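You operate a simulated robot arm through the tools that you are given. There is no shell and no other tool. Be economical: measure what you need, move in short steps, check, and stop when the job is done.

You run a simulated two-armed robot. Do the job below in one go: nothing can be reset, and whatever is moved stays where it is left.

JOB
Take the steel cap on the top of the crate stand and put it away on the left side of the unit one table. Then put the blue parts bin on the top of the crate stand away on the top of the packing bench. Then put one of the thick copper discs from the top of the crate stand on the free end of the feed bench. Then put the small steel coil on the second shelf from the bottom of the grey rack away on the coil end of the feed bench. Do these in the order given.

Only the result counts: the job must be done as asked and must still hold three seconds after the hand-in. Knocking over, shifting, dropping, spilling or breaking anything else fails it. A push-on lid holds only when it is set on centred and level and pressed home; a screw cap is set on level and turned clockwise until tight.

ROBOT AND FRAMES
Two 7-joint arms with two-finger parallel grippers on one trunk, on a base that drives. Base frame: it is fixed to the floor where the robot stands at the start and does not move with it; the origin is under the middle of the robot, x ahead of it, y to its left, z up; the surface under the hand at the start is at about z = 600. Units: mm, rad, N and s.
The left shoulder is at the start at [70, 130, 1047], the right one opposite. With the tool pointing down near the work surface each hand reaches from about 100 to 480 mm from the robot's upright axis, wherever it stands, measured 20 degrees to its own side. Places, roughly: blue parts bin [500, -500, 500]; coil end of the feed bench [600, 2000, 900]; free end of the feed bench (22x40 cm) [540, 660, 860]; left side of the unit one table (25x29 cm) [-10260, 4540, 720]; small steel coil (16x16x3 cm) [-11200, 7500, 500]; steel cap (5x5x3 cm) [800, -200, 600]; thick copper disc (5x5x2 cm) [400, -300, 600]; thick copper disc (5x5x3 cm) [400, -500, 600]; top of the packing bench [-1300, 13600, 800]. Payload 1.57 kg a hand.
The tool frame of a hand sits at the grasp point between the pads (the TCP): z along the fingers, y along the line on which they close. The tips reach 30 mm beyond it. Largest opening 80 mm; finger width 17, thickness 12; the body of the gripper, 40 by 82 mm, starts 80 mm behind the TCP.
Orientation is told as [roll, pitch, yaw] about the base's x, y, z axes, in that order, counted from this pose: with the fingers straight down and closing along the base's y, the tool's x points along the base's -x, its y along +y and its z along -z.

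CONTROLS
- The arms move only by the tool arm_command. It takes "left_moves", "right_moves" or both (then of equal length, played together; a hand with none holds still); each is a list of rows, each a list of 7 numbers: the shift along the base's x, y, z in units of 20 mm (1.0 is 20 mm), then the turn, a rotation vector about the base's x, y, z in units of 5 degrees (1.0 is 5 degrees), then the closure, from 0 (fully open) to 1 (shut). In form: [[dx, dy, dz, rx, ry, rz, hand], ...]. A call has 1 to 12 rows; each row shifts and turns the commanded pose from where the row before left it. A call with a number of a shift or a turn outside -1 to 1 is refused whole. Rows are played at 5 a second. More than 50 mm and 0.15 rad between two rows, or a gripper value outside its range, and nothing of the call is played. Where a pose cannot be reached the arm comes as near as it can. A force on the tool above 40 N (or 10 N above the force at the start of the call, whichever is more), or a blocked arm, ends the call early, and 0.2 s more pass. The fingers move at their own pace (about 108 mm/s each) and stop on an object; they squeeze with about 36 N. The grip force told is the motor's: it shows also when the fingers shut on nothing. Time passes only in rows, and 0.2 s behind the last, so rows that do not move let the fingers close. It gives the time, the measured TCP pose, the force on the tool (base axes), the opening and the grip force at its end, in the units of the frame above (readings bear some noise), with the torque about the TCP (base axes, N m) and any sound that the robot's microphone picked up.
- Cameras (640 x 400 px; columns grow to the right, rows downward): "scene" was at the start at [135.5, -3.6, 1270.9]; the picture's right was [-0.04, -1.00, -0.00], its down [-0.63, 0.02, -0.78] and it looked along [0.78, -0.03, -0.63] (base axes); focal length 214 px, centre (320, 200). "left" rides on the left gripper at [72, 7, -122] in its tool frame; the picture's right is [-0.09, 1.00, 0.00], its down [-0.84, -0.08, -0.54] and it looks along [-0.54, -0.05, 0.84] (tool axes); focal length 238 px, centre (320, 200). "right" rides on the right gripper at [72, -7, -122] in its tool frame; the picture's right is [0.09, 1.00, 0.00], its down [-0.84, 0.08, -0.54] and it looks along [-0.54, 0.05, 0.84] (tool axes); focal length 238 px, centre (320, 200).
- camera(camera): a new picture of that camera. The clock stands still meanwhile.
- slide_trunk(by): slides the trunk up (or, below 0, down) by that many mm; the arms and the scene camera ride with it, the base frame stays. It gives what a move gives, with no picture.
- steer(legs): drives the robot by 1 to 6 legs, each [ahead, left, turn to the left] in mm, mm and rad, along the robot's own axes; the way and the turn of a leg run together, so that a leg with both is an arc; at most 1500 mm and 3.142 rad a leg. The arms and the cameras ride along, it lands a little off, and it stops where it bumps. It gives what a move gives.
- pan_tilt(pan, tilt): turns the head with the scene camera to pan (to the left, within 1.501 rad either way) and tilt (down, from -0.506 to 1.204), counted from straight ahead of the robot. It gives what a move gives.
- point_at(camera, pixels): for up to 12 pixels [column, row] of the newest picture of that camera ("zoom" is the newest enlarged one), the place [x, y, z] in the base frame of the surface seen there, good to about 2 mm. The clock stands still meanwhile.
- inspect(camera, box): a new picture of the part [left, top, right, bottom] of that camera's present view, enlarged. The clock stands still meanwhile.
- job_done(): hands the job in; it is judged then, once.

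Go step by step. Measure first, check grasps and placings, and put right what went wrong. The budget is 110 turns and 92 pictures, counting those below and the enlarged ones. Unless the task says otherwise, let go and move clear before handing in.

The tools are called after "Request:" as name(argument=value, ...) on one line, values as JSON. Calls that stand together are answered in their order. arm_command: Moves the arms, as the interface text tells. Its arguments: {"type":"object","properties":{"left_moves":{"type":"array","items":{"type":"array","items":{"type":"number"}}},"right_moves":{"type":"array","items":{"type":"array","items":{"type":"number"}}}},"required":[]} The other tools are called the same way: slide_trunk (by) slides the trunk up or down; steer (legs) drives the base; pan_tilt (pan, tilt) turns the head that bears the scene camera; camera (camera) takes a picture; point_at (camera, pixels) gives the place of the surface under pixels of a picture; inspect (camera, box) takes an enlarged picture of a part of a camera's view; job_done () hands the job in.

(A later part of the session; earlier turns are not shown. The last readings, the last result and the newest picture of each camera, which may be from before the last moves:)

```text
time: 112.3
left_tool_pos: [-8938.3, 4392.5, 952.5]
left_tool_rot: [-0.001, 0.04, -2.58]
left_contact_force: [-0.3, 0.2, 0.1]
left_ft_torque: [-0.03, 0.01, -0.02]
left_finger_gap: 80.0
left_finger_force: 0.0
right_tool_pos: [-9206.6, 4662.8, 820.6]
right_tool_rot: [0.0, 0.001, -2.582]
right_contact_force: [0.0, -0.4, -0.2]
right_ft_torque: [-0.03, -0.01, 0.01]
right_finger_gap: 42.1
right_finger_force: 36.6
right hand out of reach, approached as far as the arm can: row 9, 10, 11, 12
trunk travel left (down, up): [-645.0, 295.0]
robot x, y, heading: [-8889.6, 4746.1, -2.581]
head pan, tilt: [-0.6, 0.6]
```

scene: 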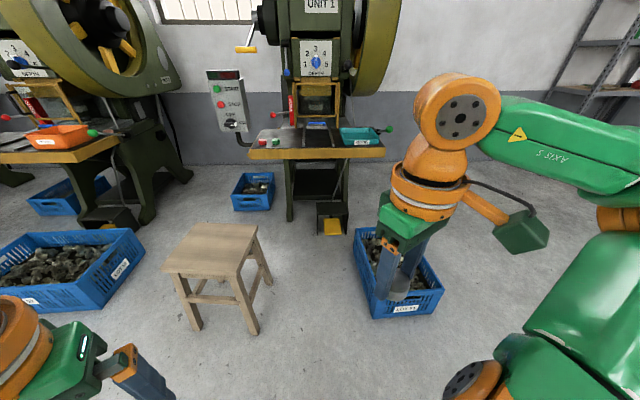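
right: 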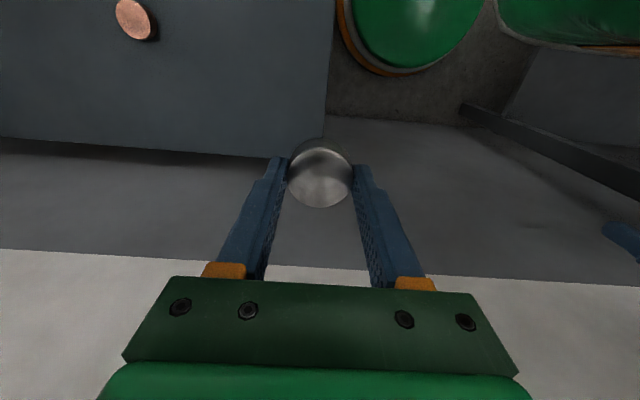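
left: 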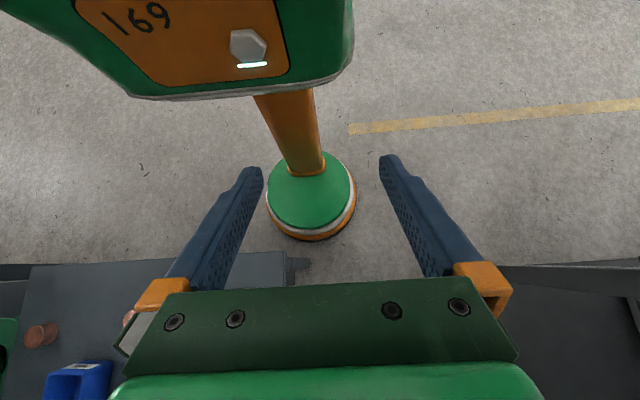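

The limit is lateral; the hand's current offset (fwd 313, right 97) works fine with heading 4.0. So I'll turn 0.3 more and drive straight along the corridor to (-9962,4730).

Request:
steer(legs=[[0, 0, 0.3], [535, -604, 0]])

Request:
pan_tilt(pan=-0.5, tilt=0.8)

Request:
camera(camera="scene")

```text
time: 117.6
left_tool_pos: [-9637.4, 4393.5, 952.5]
left_tool_rot: [-0.002, 0.041, -2.268]
left_contact_force: [0.1, -0.4, -0.3]
left_ft_torque: [-0.01, 0.02, 0.02]
left_finger_gap: 79.8
left_finger_force: 0.0
right_tool_pos: [-9975.2, 4569.0, 819.8]
right_tool_rot: [0.001, 0.0, -2.272]
right_contact_force: [0.0, -0.9, -0.7]
right_ft_torque: [0.01, 0.0, 0.01]
right_finger_gap: 41.9
right_finger_force: 35.8
trunk travel left (down, up): [-645.0, 295.0]
robot x, y, heading: [-9697.7, 4744.8, -2.266]
head pan, tilt: [-0.6, 0.6]
```

```text
time: 118.3
left_tool_pos: [-9636.4, 4394.3, 952.2]
left_tool_rot: [-0.001, 0.04, -2.268]
left_contact_force: [-0.8, -0.4, -0.4]
left_ft_torque: [-0.01, -0.02, -0.01]
left_finger_gap: 79.9
left_finger_force: 0.0
right_tool_pos: [-9975.3, 4569.3, 820.0]
right_tool_rot: [0.002, -0.001, -2.27]
right_contact_force: [0.6, -0.4, -0.2]
right_ft_torque: [0.01, -0.02, 0.01]
right_finger_gap: 42.1
right_finger_force: 36.3
trunk travel left (down, up): [-645.0, 295.0]
robot x, y, heading: [-9701.7, 4743.5, -2.272]
head pan, tilt: [-0.499, 0.799]
```

```text
68 pictures are left
```

scene: 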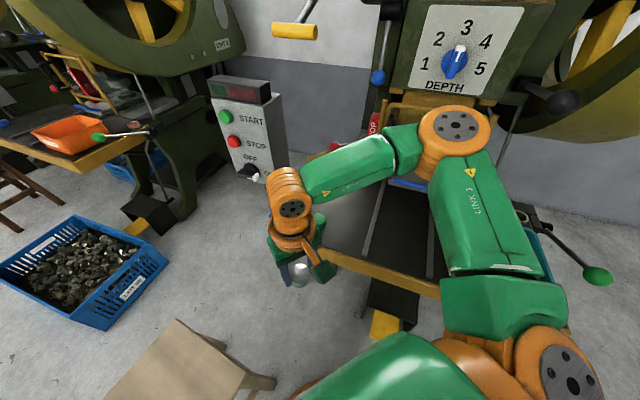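

Request:
point_at(camera="scene", pixels=[[455, 128], [425, 130], [488, 140], [560, 102], [455, 62], [290, 210], [520, 60], [470, 260]])

```text
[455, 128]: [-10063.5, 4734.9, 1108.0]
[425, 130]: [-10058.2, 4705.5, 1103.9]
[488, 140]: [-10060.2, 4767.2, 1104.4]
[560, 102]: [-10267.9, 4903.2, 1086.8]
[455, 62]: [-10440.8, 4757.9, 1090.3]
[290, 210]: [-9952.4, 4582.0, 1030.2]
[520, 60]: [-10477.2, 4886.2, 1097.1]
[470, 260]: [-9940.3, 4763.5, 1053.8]
```

The elbow's at (-10063,4735,1108); after another 240 mm in -x it stays about 80 mm clear of the DEPTH dial (x -10441) and the black ball. Driving.

Request:
steer(legs=[[161, -180, 0]])

Request:
camera(camera="scene")

Request:
camera(camera="right")

```text
time: 120.0
left_tool_pos: [-9810.8, 4355.2, 951.7]
left_tool_rot: [-0.001, 0.043, -2.116]
left_contact_force: [2.0, 1.8, 0.0]
left_ft_torque: [-0.08, 0.15, 0.04]
left_finger_gap: 80.1
left_finger_force: 0.0
right_tool_pos: [-10172.3, 4477.2, 817.7]
right_tool_rot: [0.004, 0.004, -2.119]
right_contact_force: [0.2, -0.9, 0.1]
right_ft_torque: [0.21, 0.0, 0.0]
right_finger_gap: 42.0
right_finger_force: 36.4
trunk travel left (down, up): [-645.0, 295.0]
robot x, y, heading: [-9927.7, 4692.3, -2.116]
head pan, tilt: [-0.499, 0.799]
stopped in leg 1: the robot was blocked; the commanded pose is now the measured one
```

```text
67 pictures are left
```

scene: 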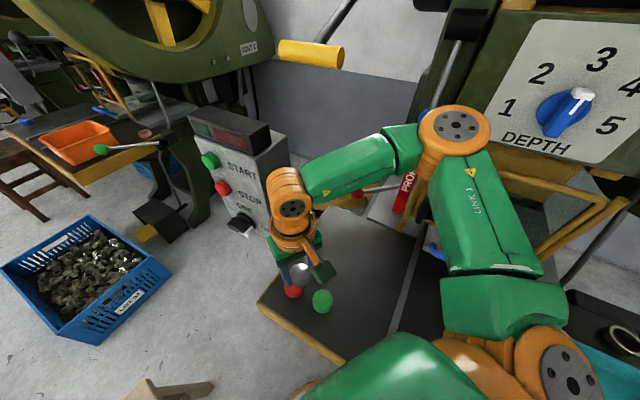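

```text
66 pictures are left
```

right: 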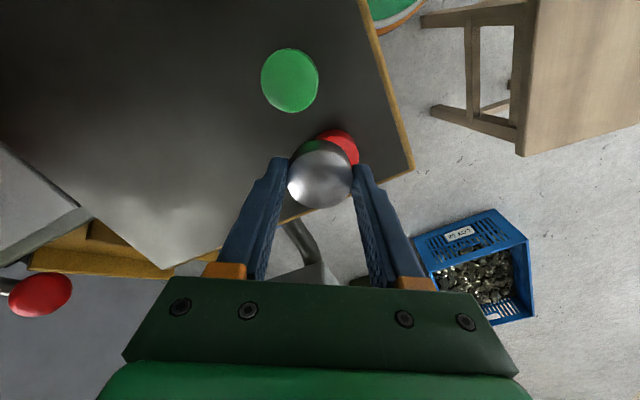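

The base was blocked and twisted by 0.15 rad. I need to see what touched; measuring around the elbow and press.

Request:
point_at(camera="scene", pixels=[[455, 125], [438, 112], [430, 95], [510, 180], [520, 60], [450, 60], [490, 150], [560, 115], [560, 300], [300, 190], [322, 302], [292, 292]])

Request:
inspect(camera="scene", box=[380, 40, 640, 300])

```text
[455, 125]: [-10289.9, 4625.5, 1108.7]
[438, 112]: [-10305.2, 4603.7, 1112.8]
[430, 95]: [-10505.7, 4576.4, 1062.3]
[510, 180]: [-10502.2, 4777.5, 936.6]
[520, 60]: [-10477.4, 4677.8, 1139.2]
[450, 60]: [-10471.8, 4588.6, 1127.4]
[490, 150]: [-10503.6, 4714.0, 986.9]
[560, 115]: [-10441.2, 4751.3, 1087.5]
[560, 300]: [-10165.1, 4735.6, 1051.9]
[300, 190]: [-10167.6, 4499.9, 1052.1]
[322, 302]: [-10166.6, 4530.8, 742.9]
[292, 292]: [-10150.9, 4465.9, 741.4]
```

```text
1.54 times, centred on (510, 170) of scene
```

zoom: 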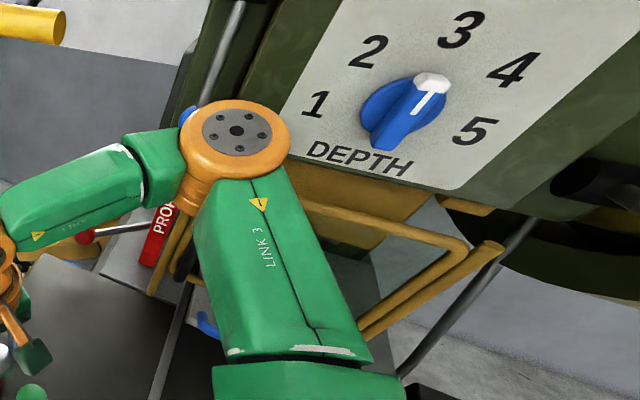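

Elbow clearance to the press looks fine (~100 mm). The twist suggests the base rubbed the crate's side at y≈4990; I'll look that way.

Request:
pan_tilt(pan=-1.5, tilt=1.0)

Request:
camera(camera="scene")

```text
time: 121.3
left_tool_pos: [-9806.0, 4356.8, 953.2]
left_tool_rot: [-0.003, 0.041, -2.113]
left_contact_force: [0.2, -0.2, -0.8]
left_ft_torque: [0.01, -0.02, -0.01]
left_finger_gap: 79.6
left_finger_force: 0.1
right_tool_pos: [-10167.2, 4476.0, 819.8]
right_tool_rot: [0.003, -0.001, -2.116]
right_contact_force: [-0.2, 0.3, -0.4]
right_ft_torque: [-0.02, 0.01, -0.02]
right_finger_gap: 42.2
right_finger_force: 36.0
trunk travel left (down, up): [-645.0, 295.0]
robot x, y, heading: [-9924.5, 4690.7, -2.117]
head pan, tilt: [-1.499, 1.0]
```

```text
64 pictures are left
```

scene: 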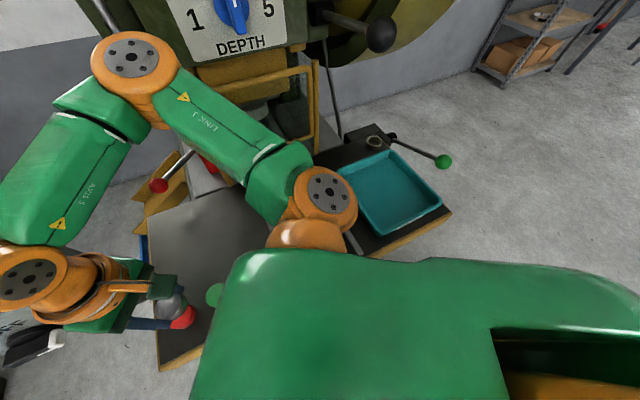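

The hand is over the table and the target is now in easy reach: moving the hand to (-10255,4560), keeping z 820.

Request:
arm_command(right_moves=[[-0.73, 0.7, 0, 0, 0, 0, 1], [-0.73, 0.7, 0, 0, 0, 0, 1], [-0.73, 0.7, 0, 0, 0, 0, 1], [-0.73, 0.7, 0, 0, 0, 0, 1], [-0.73, 0.7, 0, 0, 0, 0, 1], [-0.73, 0.7, 0, 0, 0, 0, 1], [0, 0, 0, 0, 0, 0, 1]])

Request:
camera(camera="right")

```text
time: 122.9
left_tool_pos: [-9803.5, 4356.4, 951.9]
left_tool_rot: [-0.004, 0.04, -2.101]
left_contact_force: [-1.4, -0.4, -0.6]
left_ft_torque: [0.06, -0.11, 0.01]
left_finger_gap: 79.8
left_finger_force: 0.0
right_tool_pos: [-10255.8, 4552.2, 822.8]
right_tool_rot: [0.001, -0.001, -2.103]
right_contact_force: [-0.3, 1.9, -1.0]
right_ft_torque: [-0.12, -0.06, 0.0]
right_finger_gap: 42.2
right_finger_force: 35.8
trunk travel left (down, up): [-645.0, 295.0]
robot x, y, heading: [-9927.2, 4693.4, -2.105]
head pan, tilt: [-1.499, 1.0]
```

```text
63 pictures are left
```

right: 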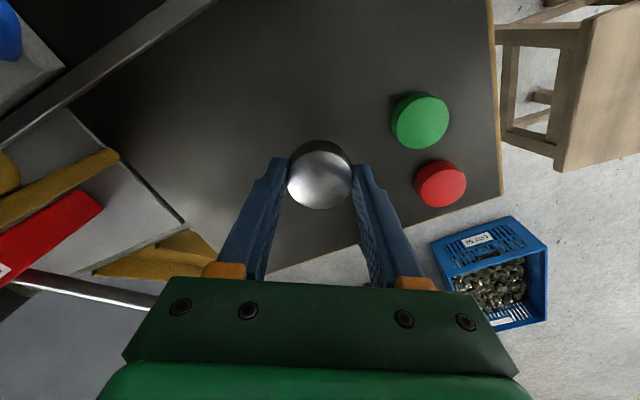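

Request:
point_at(camera="right", pixels=[[300, 110], [340, 225], [240, 130], [420, 115], [50, 90]])

Request:
arm_command(right_moves=[[0, 0.1, -0.8, 0, 0, 0, 1], [0, 0.1, -0.8, 0, 0, 0, 1], [0, 0, -0.8, 0, 0, 0, 1], [0, 0, -0.4, 0, 0, 0, 1], [0, 0, 0, 0, 0, 0, 1]])

```text
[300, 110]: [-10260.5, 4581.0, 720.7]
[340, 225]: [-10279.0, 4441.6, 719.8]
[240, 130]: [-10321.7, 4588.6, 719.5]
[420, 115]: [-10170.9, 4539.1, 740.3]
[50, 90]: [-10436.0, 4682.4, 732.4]
```

```text
time: 124.1
left_tool_pos: [-9808.3, 4358.5, 951.8]
left_tool_rot: [-0.004, 0.042, -2.122]
left_contact_force: [0.0, 0.1, 1.0]
left_ft_torque: [0.0, 0.0, 0.03]
left_finger_gap: 80.1
left_finger_force: 0.1
right_tool_pos: [-10258.0, 4568.0, 764.3]
right_tool_rot: [0.002, 0.0, -2.126]
right_contact_force: [-0.7, -0.7, -1.0]
right_ft_torque: [0.01, 0.04, -0.03]
right_finger_gap: 42.0
right_finger_force: 36.0
trunk travel left (down, up): [-645.0, 295.0]
robot x, y, heading: [-9923.9, 4697.0, -2.128]
head pan, tilt: [-1.499, 1.0]
```

Cap bottom is about 8 mm above the table (z 720). Lowering in small steps, then opening.

Request:
arm_command(right_moves=[[0, 0, -0.2, 0, 0, 0, 1], [0, 0, -0.18, 0, 0, 0, 1], [0, 0, 0, 0, 0, 0, 1]])

```text
time: 125.1
left_tool_pos: [-9799.1, 4351.6, 952.6]
left_tool_rot: [-0.004, 0.04, -2.072]
left_contact_force: [-0.6, -0.1, 0.0]
left_ft_torque: [0.0, 0.01, -0.02]
left_finger_gap: 80.0
left_finger_force: 0.1
right_tool_pos: [-10257.8, 4538.2, 755.3]
right_tool_rot: [0.0, 0.0, -2.073]
right_contact_force: [0.1, 0.4, 0.3]
right_ft_torque: [0.02, 0.0, 0.01]
right_finger_gap: 42.4
right_finger_force: 35.4
trunk travel left (down, up): [-645.0, 295.0]
robot x, y, heading: [-9926.7, 4682.1, -2.071]
head pan, tilt: [-1.499, 1.0]
stopped in row 3 (right hand): the arm was blocked; the commanded pose is now the measured one
```

The arm was blocked at z 755 — the cap is at table height. Some part of the arm seems to lean on the press, so I'll release now and check.

Request:
arm_command(right_moves=[[0, 0, 0, 0, 0, 0, 0.3], [0, 0, 0, 0, 0, 0, 0.3], [0, 0, 0, 0, 0, 0, 0.3]])

Request:
camera(camera="right")

```text
time: 125.9
left_tool_pos: [-9799.6, 4352.0, 951.2]
left_tool_rot: [-0.002, 0.04, -2.071]
left_contact_force: [-0.4, -0.9, 0.0]
left_ft_torque: [0.0, 0.03, 0.02]
left_finger_gap: 79.9
left_finger_force: 0.0
right_tool_pos: [-10259.1, 4537.3, 755.1]
right_tool_rot: [0.002, 0.0, -2.074]
right_contact_force: [0.1, -0.5, 0.6]
right_ft_torque: [0.01, 0.03, 0.01]
right_finger_gap: 56.3
right_finger_force: 0.0
trunk travel left (down, up): [-645.0, 295.0]
robot x, y, heading: [-9934.4, 4683.2, -2.071]
head pan, tilt: [-1.499, 1.0]
```

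```text
62 pictures are left
```

right: 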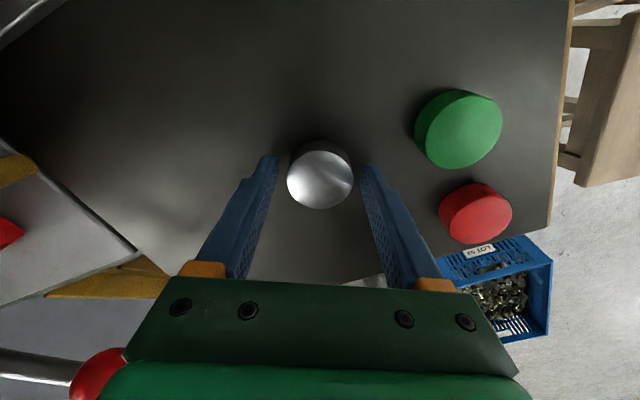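

The cap stands free on the table (320,175). Lifting the hand straight up.

Request:
arm_command(right_moves=[[0, 0, 0.7, 0, 0, 0, 0.3], [0, 0, 0.7, 0, 0, 0, 0.3], [0, 0, 0.7, 0, 0, 0, 0.3], [0, 0, 0.7, 0, 0, 0, 0.3], [0, 0, 0, 0, 0, 0, 0.3]])

Request:
camera(camera="right")

Request:
pan_tilt(pan=-0.7, tilt=0.7)

Request:
camera(camera="scene")

```text
time: 127.1
left_tool_pos: [-9799.3, 4351.4, 951.6]
left_tool_rot: [-0.002, 0.039, -2.072]
left_contact_force: [0.4, 0.4, 0.6]
left_ft_torque: [-0.03, 0.06, -0.01]
left_finger_gap: 80.0
left_finger_force: 0.1
right_tool_pos: [-10257.7, 4536.7, 812.1]
right_tool_rot: [0.001, 0.001, -2.072]
right_contact_force: [-0.2, -1.0, 0.0]
right_ft_torque: [0.08, -0.03, 0.01]
right_finger_gap: 56.0
right_finger_force: 0.1
trunk travel left (down, up): [-645.0, 295.0]
robot x, y, heading: [-9935.3, 4677.2, -2.071]
head pan, tilt: [-1.499, 1.0]
```

```text
61 pictures are left
```

right: 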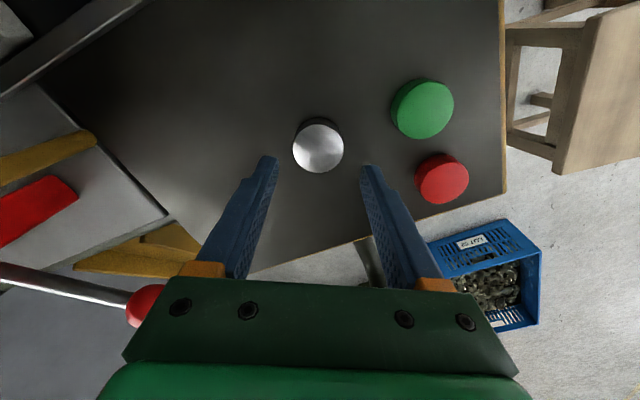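

```text
time: 128.2
left_tool_pos: [-9800.0, 4351.1, 953.3]
left_tool_rot: [-0.002, 0.04, -2.074]
left_contact_force: [-0.4, -0.5, -0.1]
left_ft_torque: [-0.05, 0.01, -0.02]
left_finger_gap: 80.0
left_finger_force: 0.0
right_tool_pos: [-10257.6, 4538.5, 813.9]
right_tool_rot: [0.001, 0.0, -2.075]
right_contact_force: [-0.3, -0.3, 0.6]
right_ft_torque: [0.03, -0.01, 0.03]
right_finger_gap: 56.1
right_finger_force: 0.0
trunk travel left (down, up): [-645.0, 295.0]
robot x, y, heading: [-9933.4, 4684.5, -2.079]
head pan, tilt: [-0.7, 0.7]
```

```text
60 pictures are left
```

scene: 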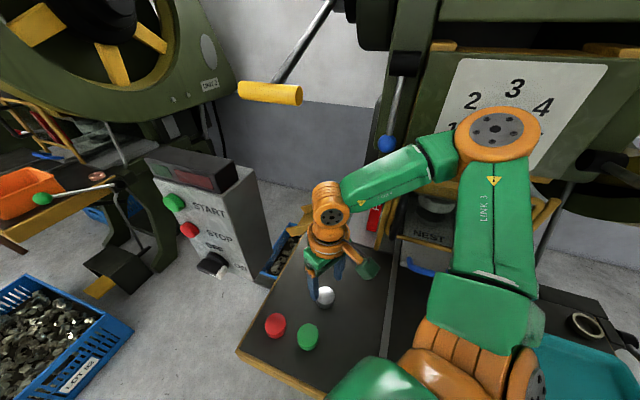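

Request:
point_at(camera="scene", pixels=[[497, 128], [497, 108], [470, 112], [525, 112], [470, 85], [540, 150], [550, 200], [326, 296], [305, 338], [275, 325]])

Request:
steer(legs=[[-30, 45, 0]])

```text
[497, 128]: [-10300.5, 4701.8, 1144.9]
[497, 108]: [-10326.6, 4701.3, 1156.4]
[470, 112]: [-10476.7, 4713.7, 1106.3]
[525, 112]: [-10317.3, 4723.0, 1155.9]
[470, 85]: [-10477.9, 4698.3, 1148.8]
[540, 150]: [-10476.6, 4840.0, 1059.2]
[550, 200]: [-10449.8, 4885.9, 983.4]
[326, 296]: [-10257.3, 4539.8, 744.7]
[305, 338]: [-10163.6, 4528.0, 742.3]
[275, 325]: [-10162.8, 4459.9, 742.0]
```

```text
time: 129.1
left_tool_pos: [-9749.6, 4356.0, 952.6]
left_tool_rot: [0.001, 0.042, -2.072]
left_contact_force: [0.0, 0.0, 0.3]
left_ft_torque: [-0.02, 0.0, 0.0]
left_finger_gap: 79.9
left_finger_force: 0.1
right_tool_pos: [-10206.5, 4542.0, 810.9]
right_tool_rot: [0.005, 0.003, -2.077]
right_contact_force: [-0.3, -0.3, 0.1]
right_ft_torque: [0.01, 0.01, -0.02]
right_finger_gap: 56.0
right_finger_force: 0.1
trunk travel left (down, up): [-645.0, 295.0]
robot x, y, heading: [-9880.2, 4690.6, -2.075]
head pan, tilt: [-0.7, 0.7]
```

The cap stays at (-10257,4540). Backing out along y≈4722, then I'll turn to go back.

Request:
steer(legs=[[-38, 1, 0], [-483, 876, 0]])

Request:
pan_tilt(pan=-1.2, tilt=0.45)

Request:
camera(camera="scene")

```text
time: 134.8
left_tool_pos: [-8729.2, 4397.3, 952.2]
left_tool_rot: [-0.002, 0.041, -2.061]
left_contact_force: [-0.3, -0.8, 0.4]
left_ft_torque: [0.0, 0.0, 0.0]
left_finger_gap: 80.1
left_finger_force: 0.0
right_tool_pos: [-9188.3, 4577.9, 812.4]
right_tool_rot: [0.001, 0.001, -2.064]
right_contact_force: [-0.6, 0.0, 0.0]
right_ft_torque: [0.0, -0.02, 0.02]
right_finger_gap: 56.0
right_finger_force: 0.1
trunk travel left (down, up): [-645.0, 295.0]
robot x, y, heading: [-8863.8, 4728.0, -2.063]
head pan, tilt: [-0.7, 0.7]
```

```text
time: 135.7
left_tool_pos: [-8729.2, 4397.1, 952.5]
left_tool_rot: [-0.002, 0.041, -2.061]
left_contact_force: [-0.2, -0.3, 0.2]
left_ft_torque: [0.0, 0.05, -0.02]
left_finger_gap: 80.1
left_finger_force: 0.1
right_tool_pos: [-9188.2, 4578.4, 812.0]
right_tool_rot: [0.001, 0.0, -2.065]
right_contact_force: [0.7, 0.6, 0.0]
right_ft_torque: [0.0, -0.03, 0.04]
right_finger_gap: 56.2
right_finger_force: 0.0
trunk travel left (down, up): [-645.0, 295.0]
robot x, y, heading: [-8862.1, 4727.5, -2.06]
head pan, tilt: [-1.201, 0.45]
```

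```text
59 pictures are left
```

scene: 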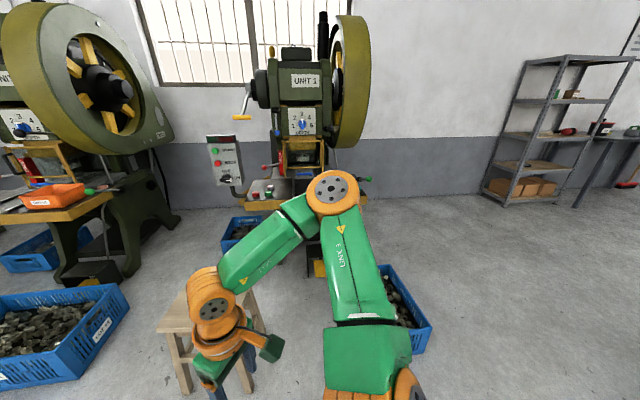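

Request:
inspect(camera="scene", box=[200, 120, 380, 220])

Request:
point_at(camera="scene", pixels=[[430, 328], [384, 266], [255, 300], [160, 325], [255, 185], [555, 130], [520, 170], [490, 195], [560, 200], [620, 60]])

```text
3.56 times, centred on (290, 170) of scene
```

zoom: 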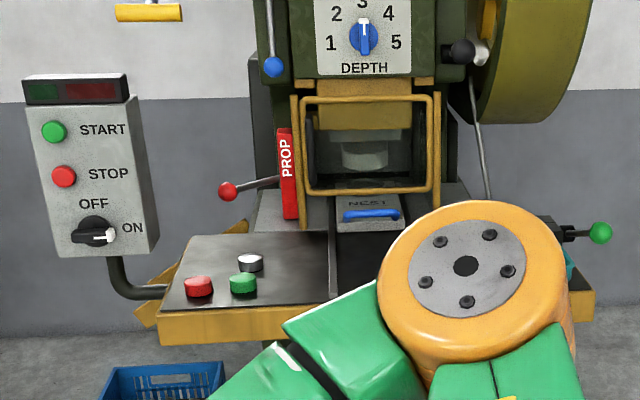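

```text
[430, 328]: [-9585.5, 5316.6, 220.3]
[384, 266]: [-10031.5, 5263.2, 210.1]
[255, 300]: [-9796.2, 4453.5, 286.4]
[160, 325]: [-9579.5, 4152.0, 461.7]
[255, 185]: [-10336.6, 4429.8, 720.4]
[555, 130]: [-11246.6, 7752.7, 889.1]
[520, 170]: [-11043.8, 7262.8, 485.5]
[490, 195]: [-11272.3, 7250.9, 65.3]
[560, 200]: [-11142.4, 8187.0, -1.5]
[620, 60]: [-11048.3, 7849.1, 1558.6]
```

The cap stands on the table beside the buttons, and stool, crate and press are unmoved. Heading back to the crate stand.

Request:
steer(legs=[[0, 0, 1.337], [1500, 0, 0], [1500, 0, 0], [1500, 0, 0], [406, 0, 0], [0, 0, 0.806]])

```text
time: 165.0
left_tool_pos: [-4858.2, 1808.0, 952.2]
left_tool_rot: [0.0, 0.041, 0.11]
left_contact_force: [0.2, -0.1, -0.2]
left_ft_torque: [-0.03, 0.0, 0.03]
left_finger_gap: 80.0
left_finger_force: 0.0
right_tool_pos: [-4745.6, 1327.2, 811.6]
right_tool_rot: [0.003, 0.001, 0.11]
right_contact_force: [0.2, -0.1, 0.2]
right_ft_torque: [0.0, 0.0, -0.01]
right_finger_gap: 55.9
right_finger_force: 0.0
trunk travel left (down, up): [-645.0, 295.0]
robot x, y, heading: [-5054.9, 1512.8, 0.106]
head pan, tilt: [-1.201, 0.45]
```

Request:
steer(legs=[[0, 0, -0.041], [1450, 0, 0], [1416, 0, 0], [0, 0, -0.311], [820, 0, 0], [0, 0, -0.72]])

Request:
pan_tilt(pan=0.2, tilt=0.4)

Request:
camera(camera="scene")

```text
time: 186.3
left_tool_pos: [-1012.6, 1590.4, 953.3]
left_tool_rot: [-0.002, 0.039, -0.903]
left_contact_force: [0.7, -0.5, 0.7]
left_ft_torque: [-0.03, -0.01, 0.02]
left_finger_gap: 80.0
left_finger_force: 0.2
right_tool_pos: [-1363.1, 1241.0, 811.6]
right_tool_rot: [0.001, 0.0, -0.906]
right_contact_force: [0.5, -0.4, 0.7]
right_ft_torque: [0.01, 0.0, 0.0]
right_finger_gap: 56.0
right_finger_force: 0.1
trunk travel left (down, up): [-645.0, 295.0]
robot x, y, heading: [-1371.1, 1597.6, -0.908]
head pan, tilt: [-1.201, 0.45]
```

```text
time: 187.8
left_tool_pos: [-1012.0, 1589.6, 953.0]
left_tool_rot: [-0.002, 0.04, -0.902]
left_contact_force: [0.7, 0.2, -0.4]
left_ft_torque: [0.02, 0.0, 0.02]
left_finger_gap: 79.8
left_finger_force: 0.0
right_tool_pos: [-1363.3, 1240.3, 812.8]
right_tool_rot: [0.001, 0.0, -0.905]
right_contact_force: [-0.5, -0.1, 0.4]
right_ft_torque: [0.0, -0.02, 0.01]
right_finger_gap: 56.2
right_finger_force: 0.1
trunk travel left (down, up): [-645.0, 295.0]
robot x, y, heading: [-1365.8, 1595.2, -0.904]
head pan, tilt: [0.201, 0.4]
```

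```text
57 pictures are left
```

scene: 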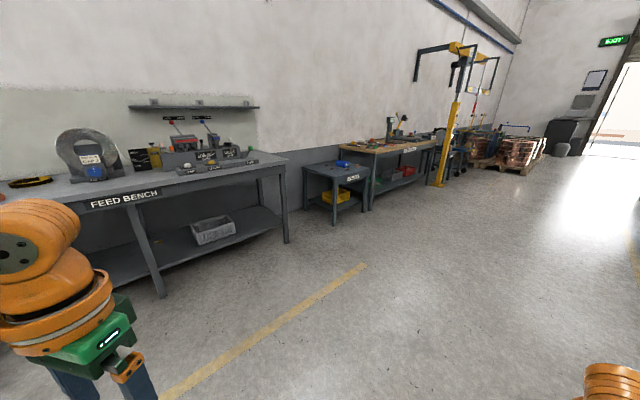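

Request:
inspect(camera="scene", box=[280, 130, 480, 255])

Request:
point_at(camera="scene", pixels=[[345, 195], [333, 222], [364, 208], [303, 207], [345, 203], [355, 178], [320, 200], [285, 240], [165, 295]])

```text
3.20 times, centred on (380, 192) of scene
```

zoom: 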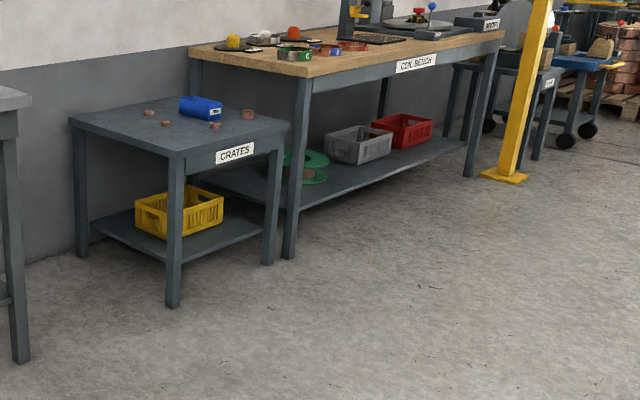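

```text
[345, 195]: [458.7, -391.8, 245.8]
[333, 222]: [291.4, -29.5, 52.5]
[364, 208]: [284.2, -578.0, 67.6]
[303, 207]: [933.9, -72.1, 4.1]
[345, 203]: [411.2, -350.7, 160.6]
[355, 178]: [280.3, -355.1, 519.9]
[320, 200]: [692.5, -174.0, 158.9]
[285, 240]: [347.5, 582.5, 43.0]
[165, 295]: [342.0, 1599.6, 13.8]
```

The stand has a lower shelf at z≈160, so the base must stay in front of it (x ≤ about 70). Driving to (-100,-260) facing the stand.

Request:
steer(legs=[[0, 0, -0.068], [1123, 0, 0], [1123, 0, 0], [0, 0, 0.972]])

Request:
pan_tilt(pan=-0.2, tilt=0.6)

Request:
camera(camera="scene")

```text
time: 201.8
left_tool_pos: [96.4, 13.7, 953.2]
left_tool_rot: [-0.001, 0.042, 0.002]
left_contact_force: [-0.2, -0.5, 0.5]
left_ft_torque: [0.04, -0.03, 0.04]
left_finger_gap: 80.2
left_finger_force: 0.1
right_tool_pos: [154.3, -478.3, 812.0]
right_tool_rot: [0.002, 0.0, -0.001]
right_contact_force: [-0.2, 0.1, 0.1]
right_ft_torque: [-0.03, -0.01, -0.01]
right_finger_gap: 56.0
right_finger_force: 0.1
trunk travel left (down, up): [-645.0, 295.0]
robot x, y, heading: [-133.0, -260.9, -0.0]
head pan, tilt: [0.201, 0.4]
```

```text
time: 202.7
left_tool_pos: [97.6, 14.5, 953.0]
left_tool_rot: [0.0, 0.04, 0.002]
left_contact_force: [-0.4, -0.4, -0.1]
left_ft_torque: [0.01, -0.02, -0.03]
left_finger_gap: 80.3
left_finger_force: 0.1
right_tool_pos: [155.4, -475.8, 811.7]
right_tool_rot: [0.001, 0.0, -0.002]
right_contact_force: [-0.1, -0.6, 0.0]
right_ft_torque: [0.03, 0.03, 0.03]
right_finger_gap: 55.7
right_finger_force: 0.0
trunk travel left (down, up): [-645.0, 295.0]
robot x, y, heading: [-129.2, -261.9, -0.002]
head pan, tilt: [-0.201, 0.6]
```

```text
55 pictures are left
```

scene: 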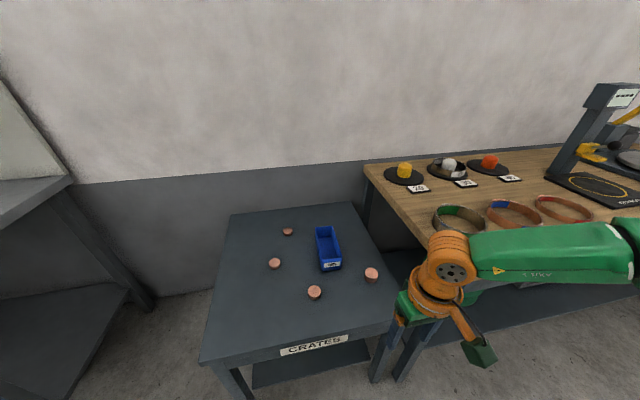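

Request:
inspect(camera="scene", box=[255, 215, 399, 305])

```text
4.44 times, centred on (327, 260) of scene
```

zoom: 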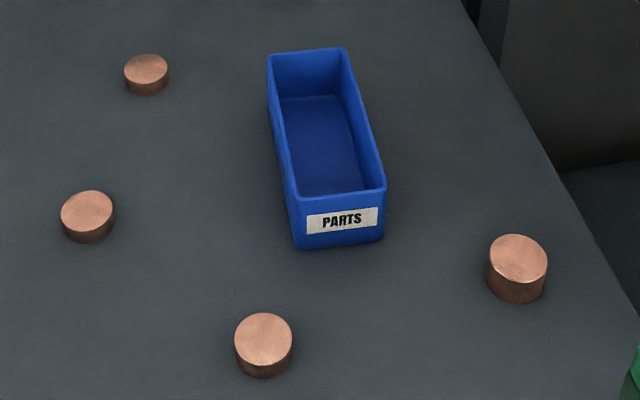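

Request:
point_at(camera="zoom", pixels=[[298, 193], [383, 186], [340, 190], [270, 55], [345, 50], [340, 242], [320, 140], [340, 183], [516, 255], [263, 335], [87, 208], [146, 68]])

```text
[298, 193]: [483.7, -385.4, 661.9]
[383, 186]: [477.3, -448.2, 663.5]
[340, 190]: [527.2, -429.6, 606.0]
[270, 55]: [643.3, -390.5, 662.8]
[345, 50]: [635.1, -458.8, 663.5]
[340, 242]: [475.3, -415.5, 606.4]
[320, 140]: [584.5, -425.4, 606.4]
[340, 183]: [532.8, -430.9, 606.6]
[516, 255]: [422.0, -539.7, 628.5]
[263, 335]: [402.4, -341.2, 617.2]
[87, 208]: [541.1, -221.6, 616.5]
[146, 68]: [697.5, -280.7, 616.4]
```

The bin's rim is at z 663, x 475–640, about 68 mm wide (y -385 to -455), so a grip across its width fits. I'll stand at (62,-330) turned left 0.4 to bring the right shoulder nearer.

Request:
steer(legs=[[0, -68, 0], [0, 0, 0.4], [176, -74, 0]])

Request:
slide_trunk(by=-80)

Request:
arm_command(right_moves=[[0, 0, 0, 0, 0, -0.86, 0], [0, 0, 0, 0, 0, -0.86, 0], [0, 0, 0, 0, 0, -0.86, 0], [0, 0, 0, 0, 0, -0.86, 0], [0, 0, 0, 0, 0, -0.86, 0], [0, 0, 0, 0, 0, -0.86, 0], [0, 0, 0, 0, 0, 0, 0]])

Request:
camera(camera="right")

```text
time: 206.1
left_tool_pos: [162.6, 13.3, 952.3]
left_tool_rot: [-0.002, 0.039, 0.402]
left_contact_force: [0.2, 0.6, 0.3]
left_ft_torque: [-0.01, 0.0, 0.05]
left_finger_gap: 80.0
left_finger_force: 0.1
right_tool_pos: [407.4, -415.8, 812.7]
right_tool_rot: [0.002, 0.0, 0.401]
right_contact_force: [-0.1, -0.7, -0.3]
right_ft_torque: [-0.05, -0.01, -0.01]
right_finger_gap: 55.9
right_finger_force: 0.1
trunk travel left (down, up): [-645.0, 295.0]
robot x, y, heading: [59.9, -330.3, 0.4]
head pan, tilt: [-0.201, 0.6]
```

```text
time: 207.2
left_tool_pos: [164.3, 13.2, 873.1]
left_tool_rot: [-0.002, 0.04, 0.403]
left_contact_force: [0.4, 0.2, -0.7]
left_ft_torque: [-0.03, -0.03, 0.03]
left_finger_gap: 79.9
left_finger_force: 0.0
right_tool_pos: [409.1, -415.5, 731.2]
right_tool_rot: [0.001, -0.001, 0.4]
right_contact_force: [0.3, -0.4, -0.5]
right_ft_torque: [0.03, -0.01, 0.01]
right_finger_gap: 56.4
right_finger_force: 0.1
trunk travel left (down, up): [-565.0, 375.0]
robot x, y, heading: [62.0, -328.1, 0.406]
head pan, tilt: [-0.201, 0.6]
```

```text
time: 208.8
left_tool_pos: [163.8, 13.3, 872.1]
left_tool_rot: [-0.001, 0.039, 0.402]
left_contact_force: [0.1, 0.0, 0.7]
left_ft_torque: [0.02, -0.01, 0.02]
left_finger_gap: 80.1
left_finger_force: 0.1
right_tool_pos: [409.2, -415.9, 732.7]
right_tool_rot: [0.001, 0.0, -0.051]
right_contact_force: [0.3, 0.0, 0.8]
right_ft_torque: [0.01, 0.0, 0.01]
right_finger_gap: 80.1
right_finger_force: 0.2
trunk travel left (down, up): [-565.0, 375.0]
robot x, y, heading: [59.7, -323.8, 0.4]
head pan, tilt: [-0.201, 0.6]
```

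```text
53 pictures are left
```

right: 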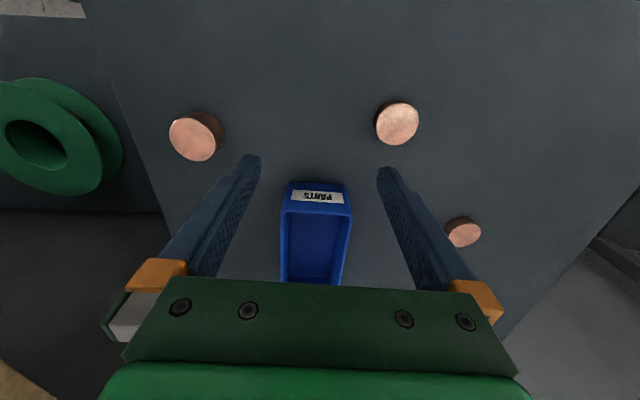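

Request:
inspect(camera="right", box=[256, 170, 384, 290])

Request:
arm_command(right_moves=[[1, 0, 0, 0, 0, 0, 0], [1, 0, 0, 0, 0, 0, 0], [1, 0, 0, 0, 0, 0, 0], [1, 0, 0, 0, 0, 0, 0], [1, 0, 0, 0, 0, 0, 0], [1, 0, 0, 0, 0, 0, 0], [0.7, 0, 0, 0, 0, 0, 0], [0, 0, 0, 0, 0, 0, 0]])

Request:
camera(camera="right")

```text
3.33 times, centred on (320, 230) of right
```

zoom: 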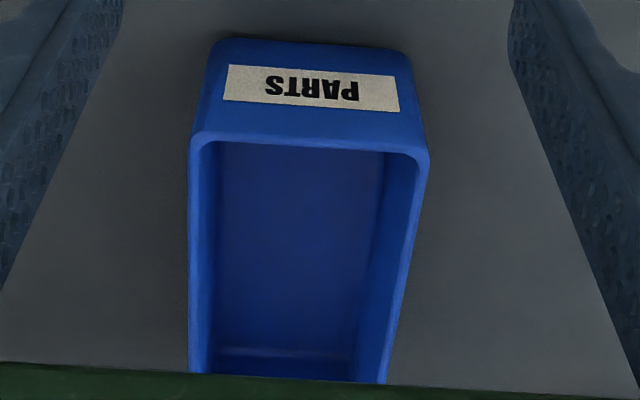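

```text
time: 210.6
left_tool_pos: [164.0, 14.2, 872.3]
left_tool_rot: [-0.002, 0.04, 0.403]
left_contact_force: [-0.5, -0.5, 0.2]
left_ft_torque: [-0.01, 0.05, 0.0]
left_finger_gap: 79.8
left_finger_force: 0.0
right_tool_pos: [543.3, -418.6, 733.9]
right_tool_rot: [0.002, 0.0, -0.049]
right_contact_force: [0.8, 0.3, 0.0]
right_ft_torque: [0.0, 0.0, 0.01]
right_finger_gap: 79.9
right_finger_force: 0.1
trunk travel left (down, up): [-565.0, 375.0]
robot x, y, heading: [58.3, -326.4, 0.405]
head pan, tilt: [-0.201, 0.6]
```

```text
51 pictures are left
```

right: 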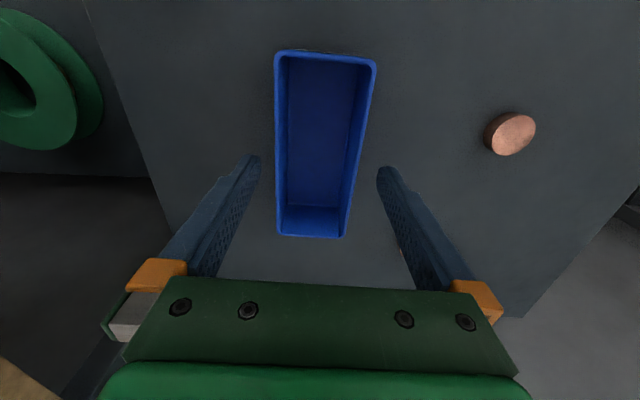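

Request:
point_at(camera="right", pixels=[[276, 56], [374, 65], [278, 235], [345, 237], [276, 145], [363, 145], [325, 150], [324, 54]])

```text
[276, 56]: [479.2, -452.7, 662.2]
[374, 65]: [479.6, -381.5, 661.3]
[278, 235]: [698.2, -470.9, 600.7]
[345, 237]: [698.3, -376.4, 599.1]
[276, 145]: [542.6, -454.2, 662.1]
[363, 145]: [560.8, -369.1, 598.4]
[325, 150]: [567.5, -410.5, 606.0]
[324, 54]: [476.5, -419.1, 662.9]
```

Rim is 72 mm wide, its centre y≈-420 at x 545 with the yaw matching. Fingers have about 4 mm each side; descending gently to z 665 first.

Request:
arm_command(right_moves=[[0.1, -0.08, -1, 0, 0, 0, 0], [0, 0, -0.8, 0, 0, 0, 0], [0, 0, -0.5, 0, 0, 0, 0], [0, 0, -0.5, 0, 0, 0, 0], [0, 0, -0.5, 0, 0, 0, 0], [0, 0, 0, 0, 0, 0, 0]])

Request:
camera(camera="right")

```text
time: 212.0
left_tool_pos: [164.4, 12.5, 872.1]
left_tool_rot: [-0.003, 0.04, 0.404]
left_contact_force: [-0.4, -0.6, -0.5]
left_ft_torque: [-0.03, 0.02, -0.03]
left_finger_gap: 80.4
left_finger_force: 0.0
right_tool_pos: [543.9, -417.5, 665.9]
right_tool_rot: [0.002, 0.001, -0.049]
right_contact_force: [0.5, 0.3, 0.1]
right_ft_torque: [-0.02, -0.01, 0.0]
right_finger_gap: 80.1
right_finger_force: 0.0
trunk travel left (down, up): [-565.0, 375.0]
robot x, y, heading: [61.3, -327.7, 0.398]
head pan, tilt: [-0.201, 0.6]
```

```text
50 pictures are left
```

right: 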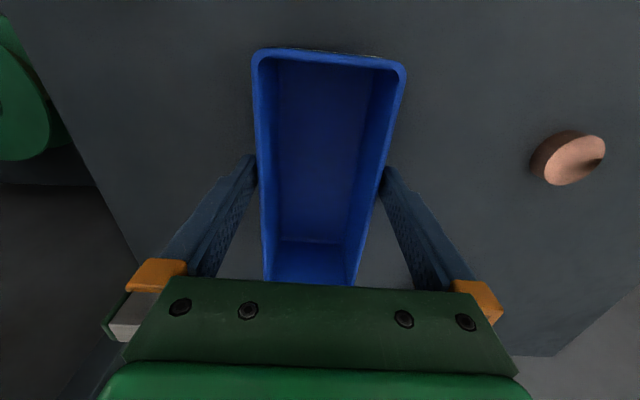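

The fingers straddle the bin evenly. Down 18 mm more and close.

Request:
arm_command(right_moves=[[0, 0, -0.5, 0, 0, 0, 0], [0, 0, -0.4, 0, 0, 0, 0], [0, 0, 0, 0, 0, 0, 0], [0, 0, 0, 0, 0, 0, 0.6], [0, 0, 0, 0, 0, 0, 1], [0, 0, 0, 0, 0, 0, 1]])

```text
time: 213.4
left_tool_pos: [164.3, 13.2, 872.4]
left_tool_rot: [-0.002, 0.041, 0.402]
left_contact_force: [0.2, 0.2, -0.8]
left_ft_torque: [0.01, 0.01, 0.01]
left_finger_gap: 79.8
left_finger_force: 0.0
right_tool_pos: [543.2, -416.6, 647.5]
right_tool_rot: [0.002, -0.002, -0.049]
right_contact_force: [0.0, -0.5, 0.6]
right_ft_torque: [-0.03, 0.02, -0.04]
right_finger_gap: 73.4
right_finger_force: 35.5
trunk travel left (down, up): [-565.0, 375.0]
robot x, y, heading: [66.0, -327.8, 0.399]
head pan, tilt: [-0.201, 0.6]
```

Gripped at 73.4 mm. Lifting and drawing it back a little.

Request:
arm_command(right_moves=[[0, 0, 0.5, 0, 0, 0, 1], [0, 0, 1, 0, 0, 0, 1], [0, 0, 1, 0, 0, 0, 1], [0, 0, 1, 0, 0, 0, 1], [0, 0, 1, 0, 0, 0, 1], [0, 0, 1, 0, 0, 0, 1], [-0.7, 0, 1, 0, 0, 0, 1], [-1, 0, 1, 0, 0, 0, 1], [-1, 0, 1, 0, 0, 0, 1], [-1, 0, 0.5, 0, 0, 0, 1], [-1, 0, 0, 0, 0, 0, 1]])

Request:
camera(camera="right")

```text
time: 215.8
left_tool_pos: [163.4, 12.1, 872.8]
left_tool_rot: [-0.002, 0.039, 0.402]
left_contact_force: [0.2, 0.0, -0.6]
left_ft_torque: [0.02, 0.02, 0.01]
left_finger_gap: 80.1
left_finger_force: 0.1
right_tool_pos: [450.6, -417.5, 826.7]
right_tool_rot: [0.001, 0.0, -0.049]
right_contact_force: [-0.5, -0.2, 0.0]
right_ft_torque: [-0.01, 0.02, 0.0]
right_finger_gap: 73.6
right_finger_force: 35.7
trunk travel left (down, up): [-565.0, 375.0]
robot x, y, heading: [62.0, -327.3, 0.402]
head pan, tilt: [-0.201, 0.6]
```

```text
49 pictures are left
```

right: 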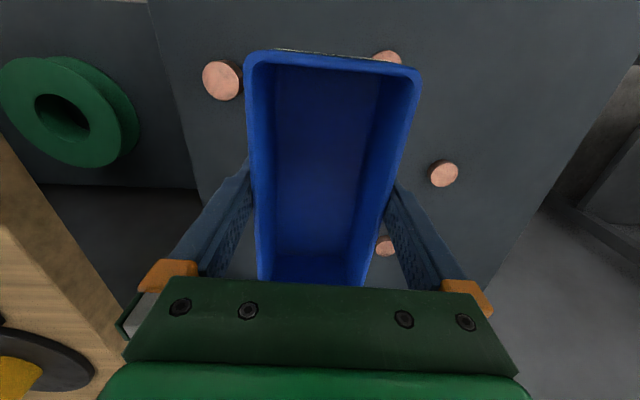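

The bin is held level. Backing away to x≈-800 and turning towards +y to view the aisle to the packing bench.

Request:
steer(legs=[[-780, 330, 0], [0, 0, 1.17], [1000, 0, 0]])

Request:
pan_tilt(pan=0, tilt=0.2)

Request:
camera(camera="scene")

```text
time: 227.8
left_tool_pos: [-1026.0, 872.7, 872.4]
left_tool_rot: [0.0, 0.04, 1.539]
left_contact_force: [-0.3, 0.0, 0.3]
left_ft_torque: [0.01, -0.01, 0.0]
left_finger_gap: 80.1
left_finger_force: 0.2
right_tool_pos: [-513.7, 950.2, 826.7]
right_tool_rot: [0.002, 0.001, 1.083]
right_contact_force: [0.1, 0.1, -1.2]
right_ft_torque: [-0.04, 0.01, 0.0]
right_finger_gap: 73.5
right_finger_force: 35.7
trunk travel left (down, up): [-565.0, 375.0]
robot x, y, heading: [-757.1, 638.1, 1.532]
head pan, tilt: [-0.201, 0.6]
```

```text
time: 228.7
left_tool_pos: [-1025.6, 872.7, 872.6]
left_tool_rot: [-0.002, 0.042, 1.536]
left_contact_force: [-0.5, 0.0, 0.3]
left_ft_torque: [-0.02, 0.03, 0.03]
left_finger_gap: 80.2
left_finger_force: 0.1
right_tool_pos: [-513.8, 949.7, 826.1]
right_tool_rot: [-0.001, -0.001, 1.083]
right_contact_force: [0.0, 0.0, -0.2]
right_ft_torque: [-0.03, 0.02, -0.01]
right_finger_gap: 73.3
right_finger_force: 35.6
trunk travel left (down, up): [-565.0, 375.0]
robot x, y, heading: [-761.0, 634.6, 1.536]
head pan, tilt: [0.0, 0.201]
```

```text
48 pictures are left
```

scene: 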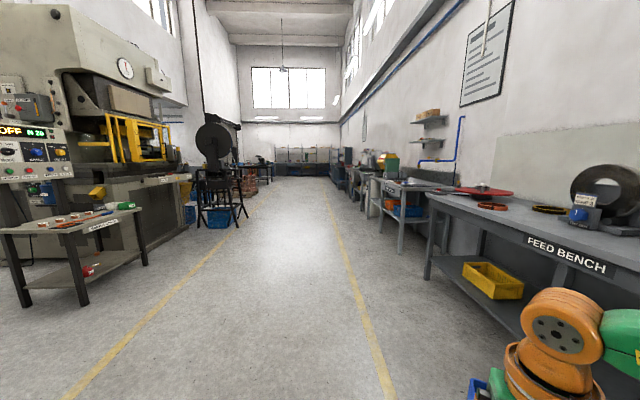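

The aisle between the yellow lines is clear. Driving 7.5 m along it.

Request:
steer(legs=[[0, 0, 0.076], [1500, 0, 0], [1500, 0, 0], [1500, 0, 0], [1500, 0, 0], [1500, 0, 0]])

Request:
camera(camera="scene")

```text
time: 264.8
left_tool_pos: [-1461.0, 8328.5, 872.7]
left_tool_rot: [-0.001, 0.04, 1.665]
left_contact_force: [0.0, 0.2, 0.3]
left_ft_torque: [-0.01, -0.03, 0.01]
left_finger_gap: 80.2
left_finger_force: 0.0
right_tool_pos: [-962.6, 8470.9, 825.8]
right_tool_rot: [0.002, 0.0, 1.213]
right_contact_force: [0.0, 0.6, -1.0]
right_ft_torque: [-0.04, -0.01, -0.02]
right_finger_gap: 73.4
right_finger_force: 36.0
trunk travel left (down, up): [-565.0, 375.0]
robot x, y, heading: [-1164.7, 8127.4, 1.665]
head pan, tilt: [0.0, 0.201]
```

```text
47 pictures are left
```

scene: 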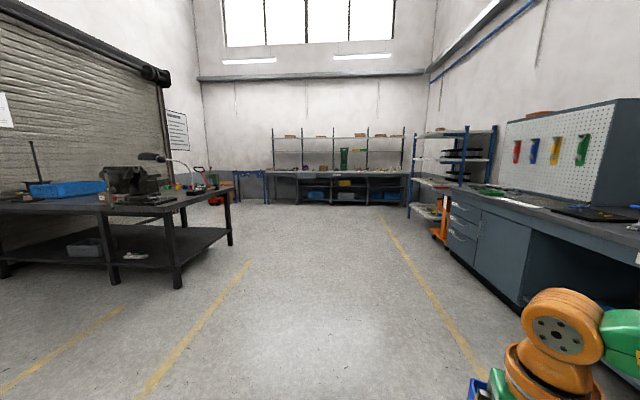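

Request:
inspect(camera="scene", box=[220, 110, 440, 230])

Request:
point_at(camera="scene", pixels=[[275, 173], [405, 173], [340, 175], [275, 203], [405, 203], [338, 170], [300, 172], [240, 172], [440, 240], [232, 245]])

```text
2.91 times, centred on (330, 170) of scene
```

zoom: 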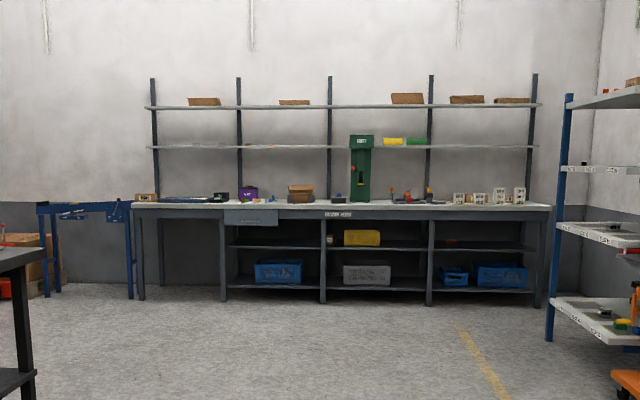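

```text
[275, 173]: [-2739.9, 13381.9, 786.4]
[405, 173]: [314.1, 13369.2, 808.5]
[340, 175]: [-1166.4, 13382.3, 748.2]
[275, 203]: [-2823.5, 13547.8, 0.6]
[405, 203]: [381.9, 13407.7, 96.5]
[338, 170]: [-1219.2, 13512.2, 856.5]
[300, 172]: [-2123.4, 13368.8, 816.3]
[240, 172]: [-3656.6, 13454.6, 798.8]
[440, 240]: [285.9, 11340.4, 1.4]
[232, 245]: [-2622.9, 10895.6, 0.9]
```

The packing bench front edge is at y≈13370, x -2740…330, top about z 815. Driving nearer and raising the trunk.

Request:
steer(legs=[[0, 0, -0.07], [1500, 0, 0], [1500, 0, 0], [1200, 0, 0]])

Request:
slide_trunk(by=130)

Request:
pan_tilt(pan=0, tilt=0.4)

Request:
camera(camera="scene")

```text
time: 285.2
left_tool_pos: [-1546.8, 12524.6, 872.5]
left_tool_rot: [-0.004, 0.041, 1.592]
left_contact_force: [-0.4, -0.5, 0.3]
left_ft_torque: [0.01, 0.0, -0.01]
left_finger_gap: 79.7
left_finger_force: 0.0
right_tool_pos: [-1039.4, 12630.3, 825.3]
right_tool_rot: [-0.001, -0.001, 1.142]
right_contact_force: [-0.1, -0.1, -0.5]
right_ft_torque: [0.0, -0.03, 0.03]
right_finger_gap: 73.5
right_finger_force: 35.4
trunk travel left (down, up): [-565.0, 375.0]
robot x, y, heading: [-1262.9, 12301.6, 1.587]
head pan, tilt: [0.0, 0.201]
```

```text
time: 286.8
left_tool_pos: [-1546.8, 12525.5, 1002.4]
left_tool_rot: [0.0, 0.04, 1.595]
left_contact_force: [0.2, -0.6, -0.1]
left_ft_torque: [0.01, -0.03, 0.0]
left_finger_gap: 79.8
left_finger_force: 0.0
right_tool_pos: [-1039.8, 12631.0, 957.5]
right_tool_rot: [0.001, 0.0, 1.142]
right_contact_force: [0.0, -0.5, -1.0]
right_ft_torque: [0.01, 0.0, -0.02]
right_finger_gap: 73.3
right_finger_force: 36.1
trunk travel left (down, up): [-695.0, 245.0]
robot x, y, heading: [-1267.3, 12302.3, 1.59]
head pan, tilt: [0.0, 0.201]
```

```text
time: 287.6
left_tool_pos: [-1547.3, 12524.0, 1002.5]
left_tool_rot: [-0.002, 0.04, 1.595]
left_contact_force: [-0.1, -0.2, -0.3]
left_ft_torque: [0.02, 0.01, -0.03]
left_finger_gap: 79.9
left_finger_force: 0.0
right_tool_pos: [-1040.2, 12631.5, 955.9]
right_tool_rot: [0.002, 0.001, 1.142]
right_contact_force: [0.9, -0.7, -0.4]
right_ft_torque: [-0.03, 0.04, 0.01]
right_finger_gap: 73.3
right_finger_force: 35.7
trunk travel left (down, up): [-695.0, 245.0]
robot x, y, heading: [-1267.5, 12300.7, 1.592]
head pan, tilt: [0.0, 0.4]
```

```text
45 pictures are left
```

scene: 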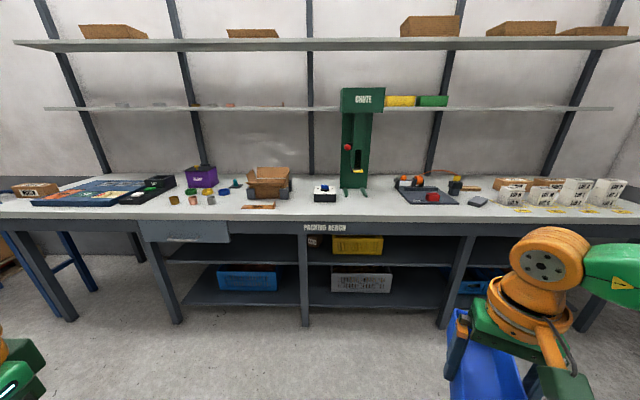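

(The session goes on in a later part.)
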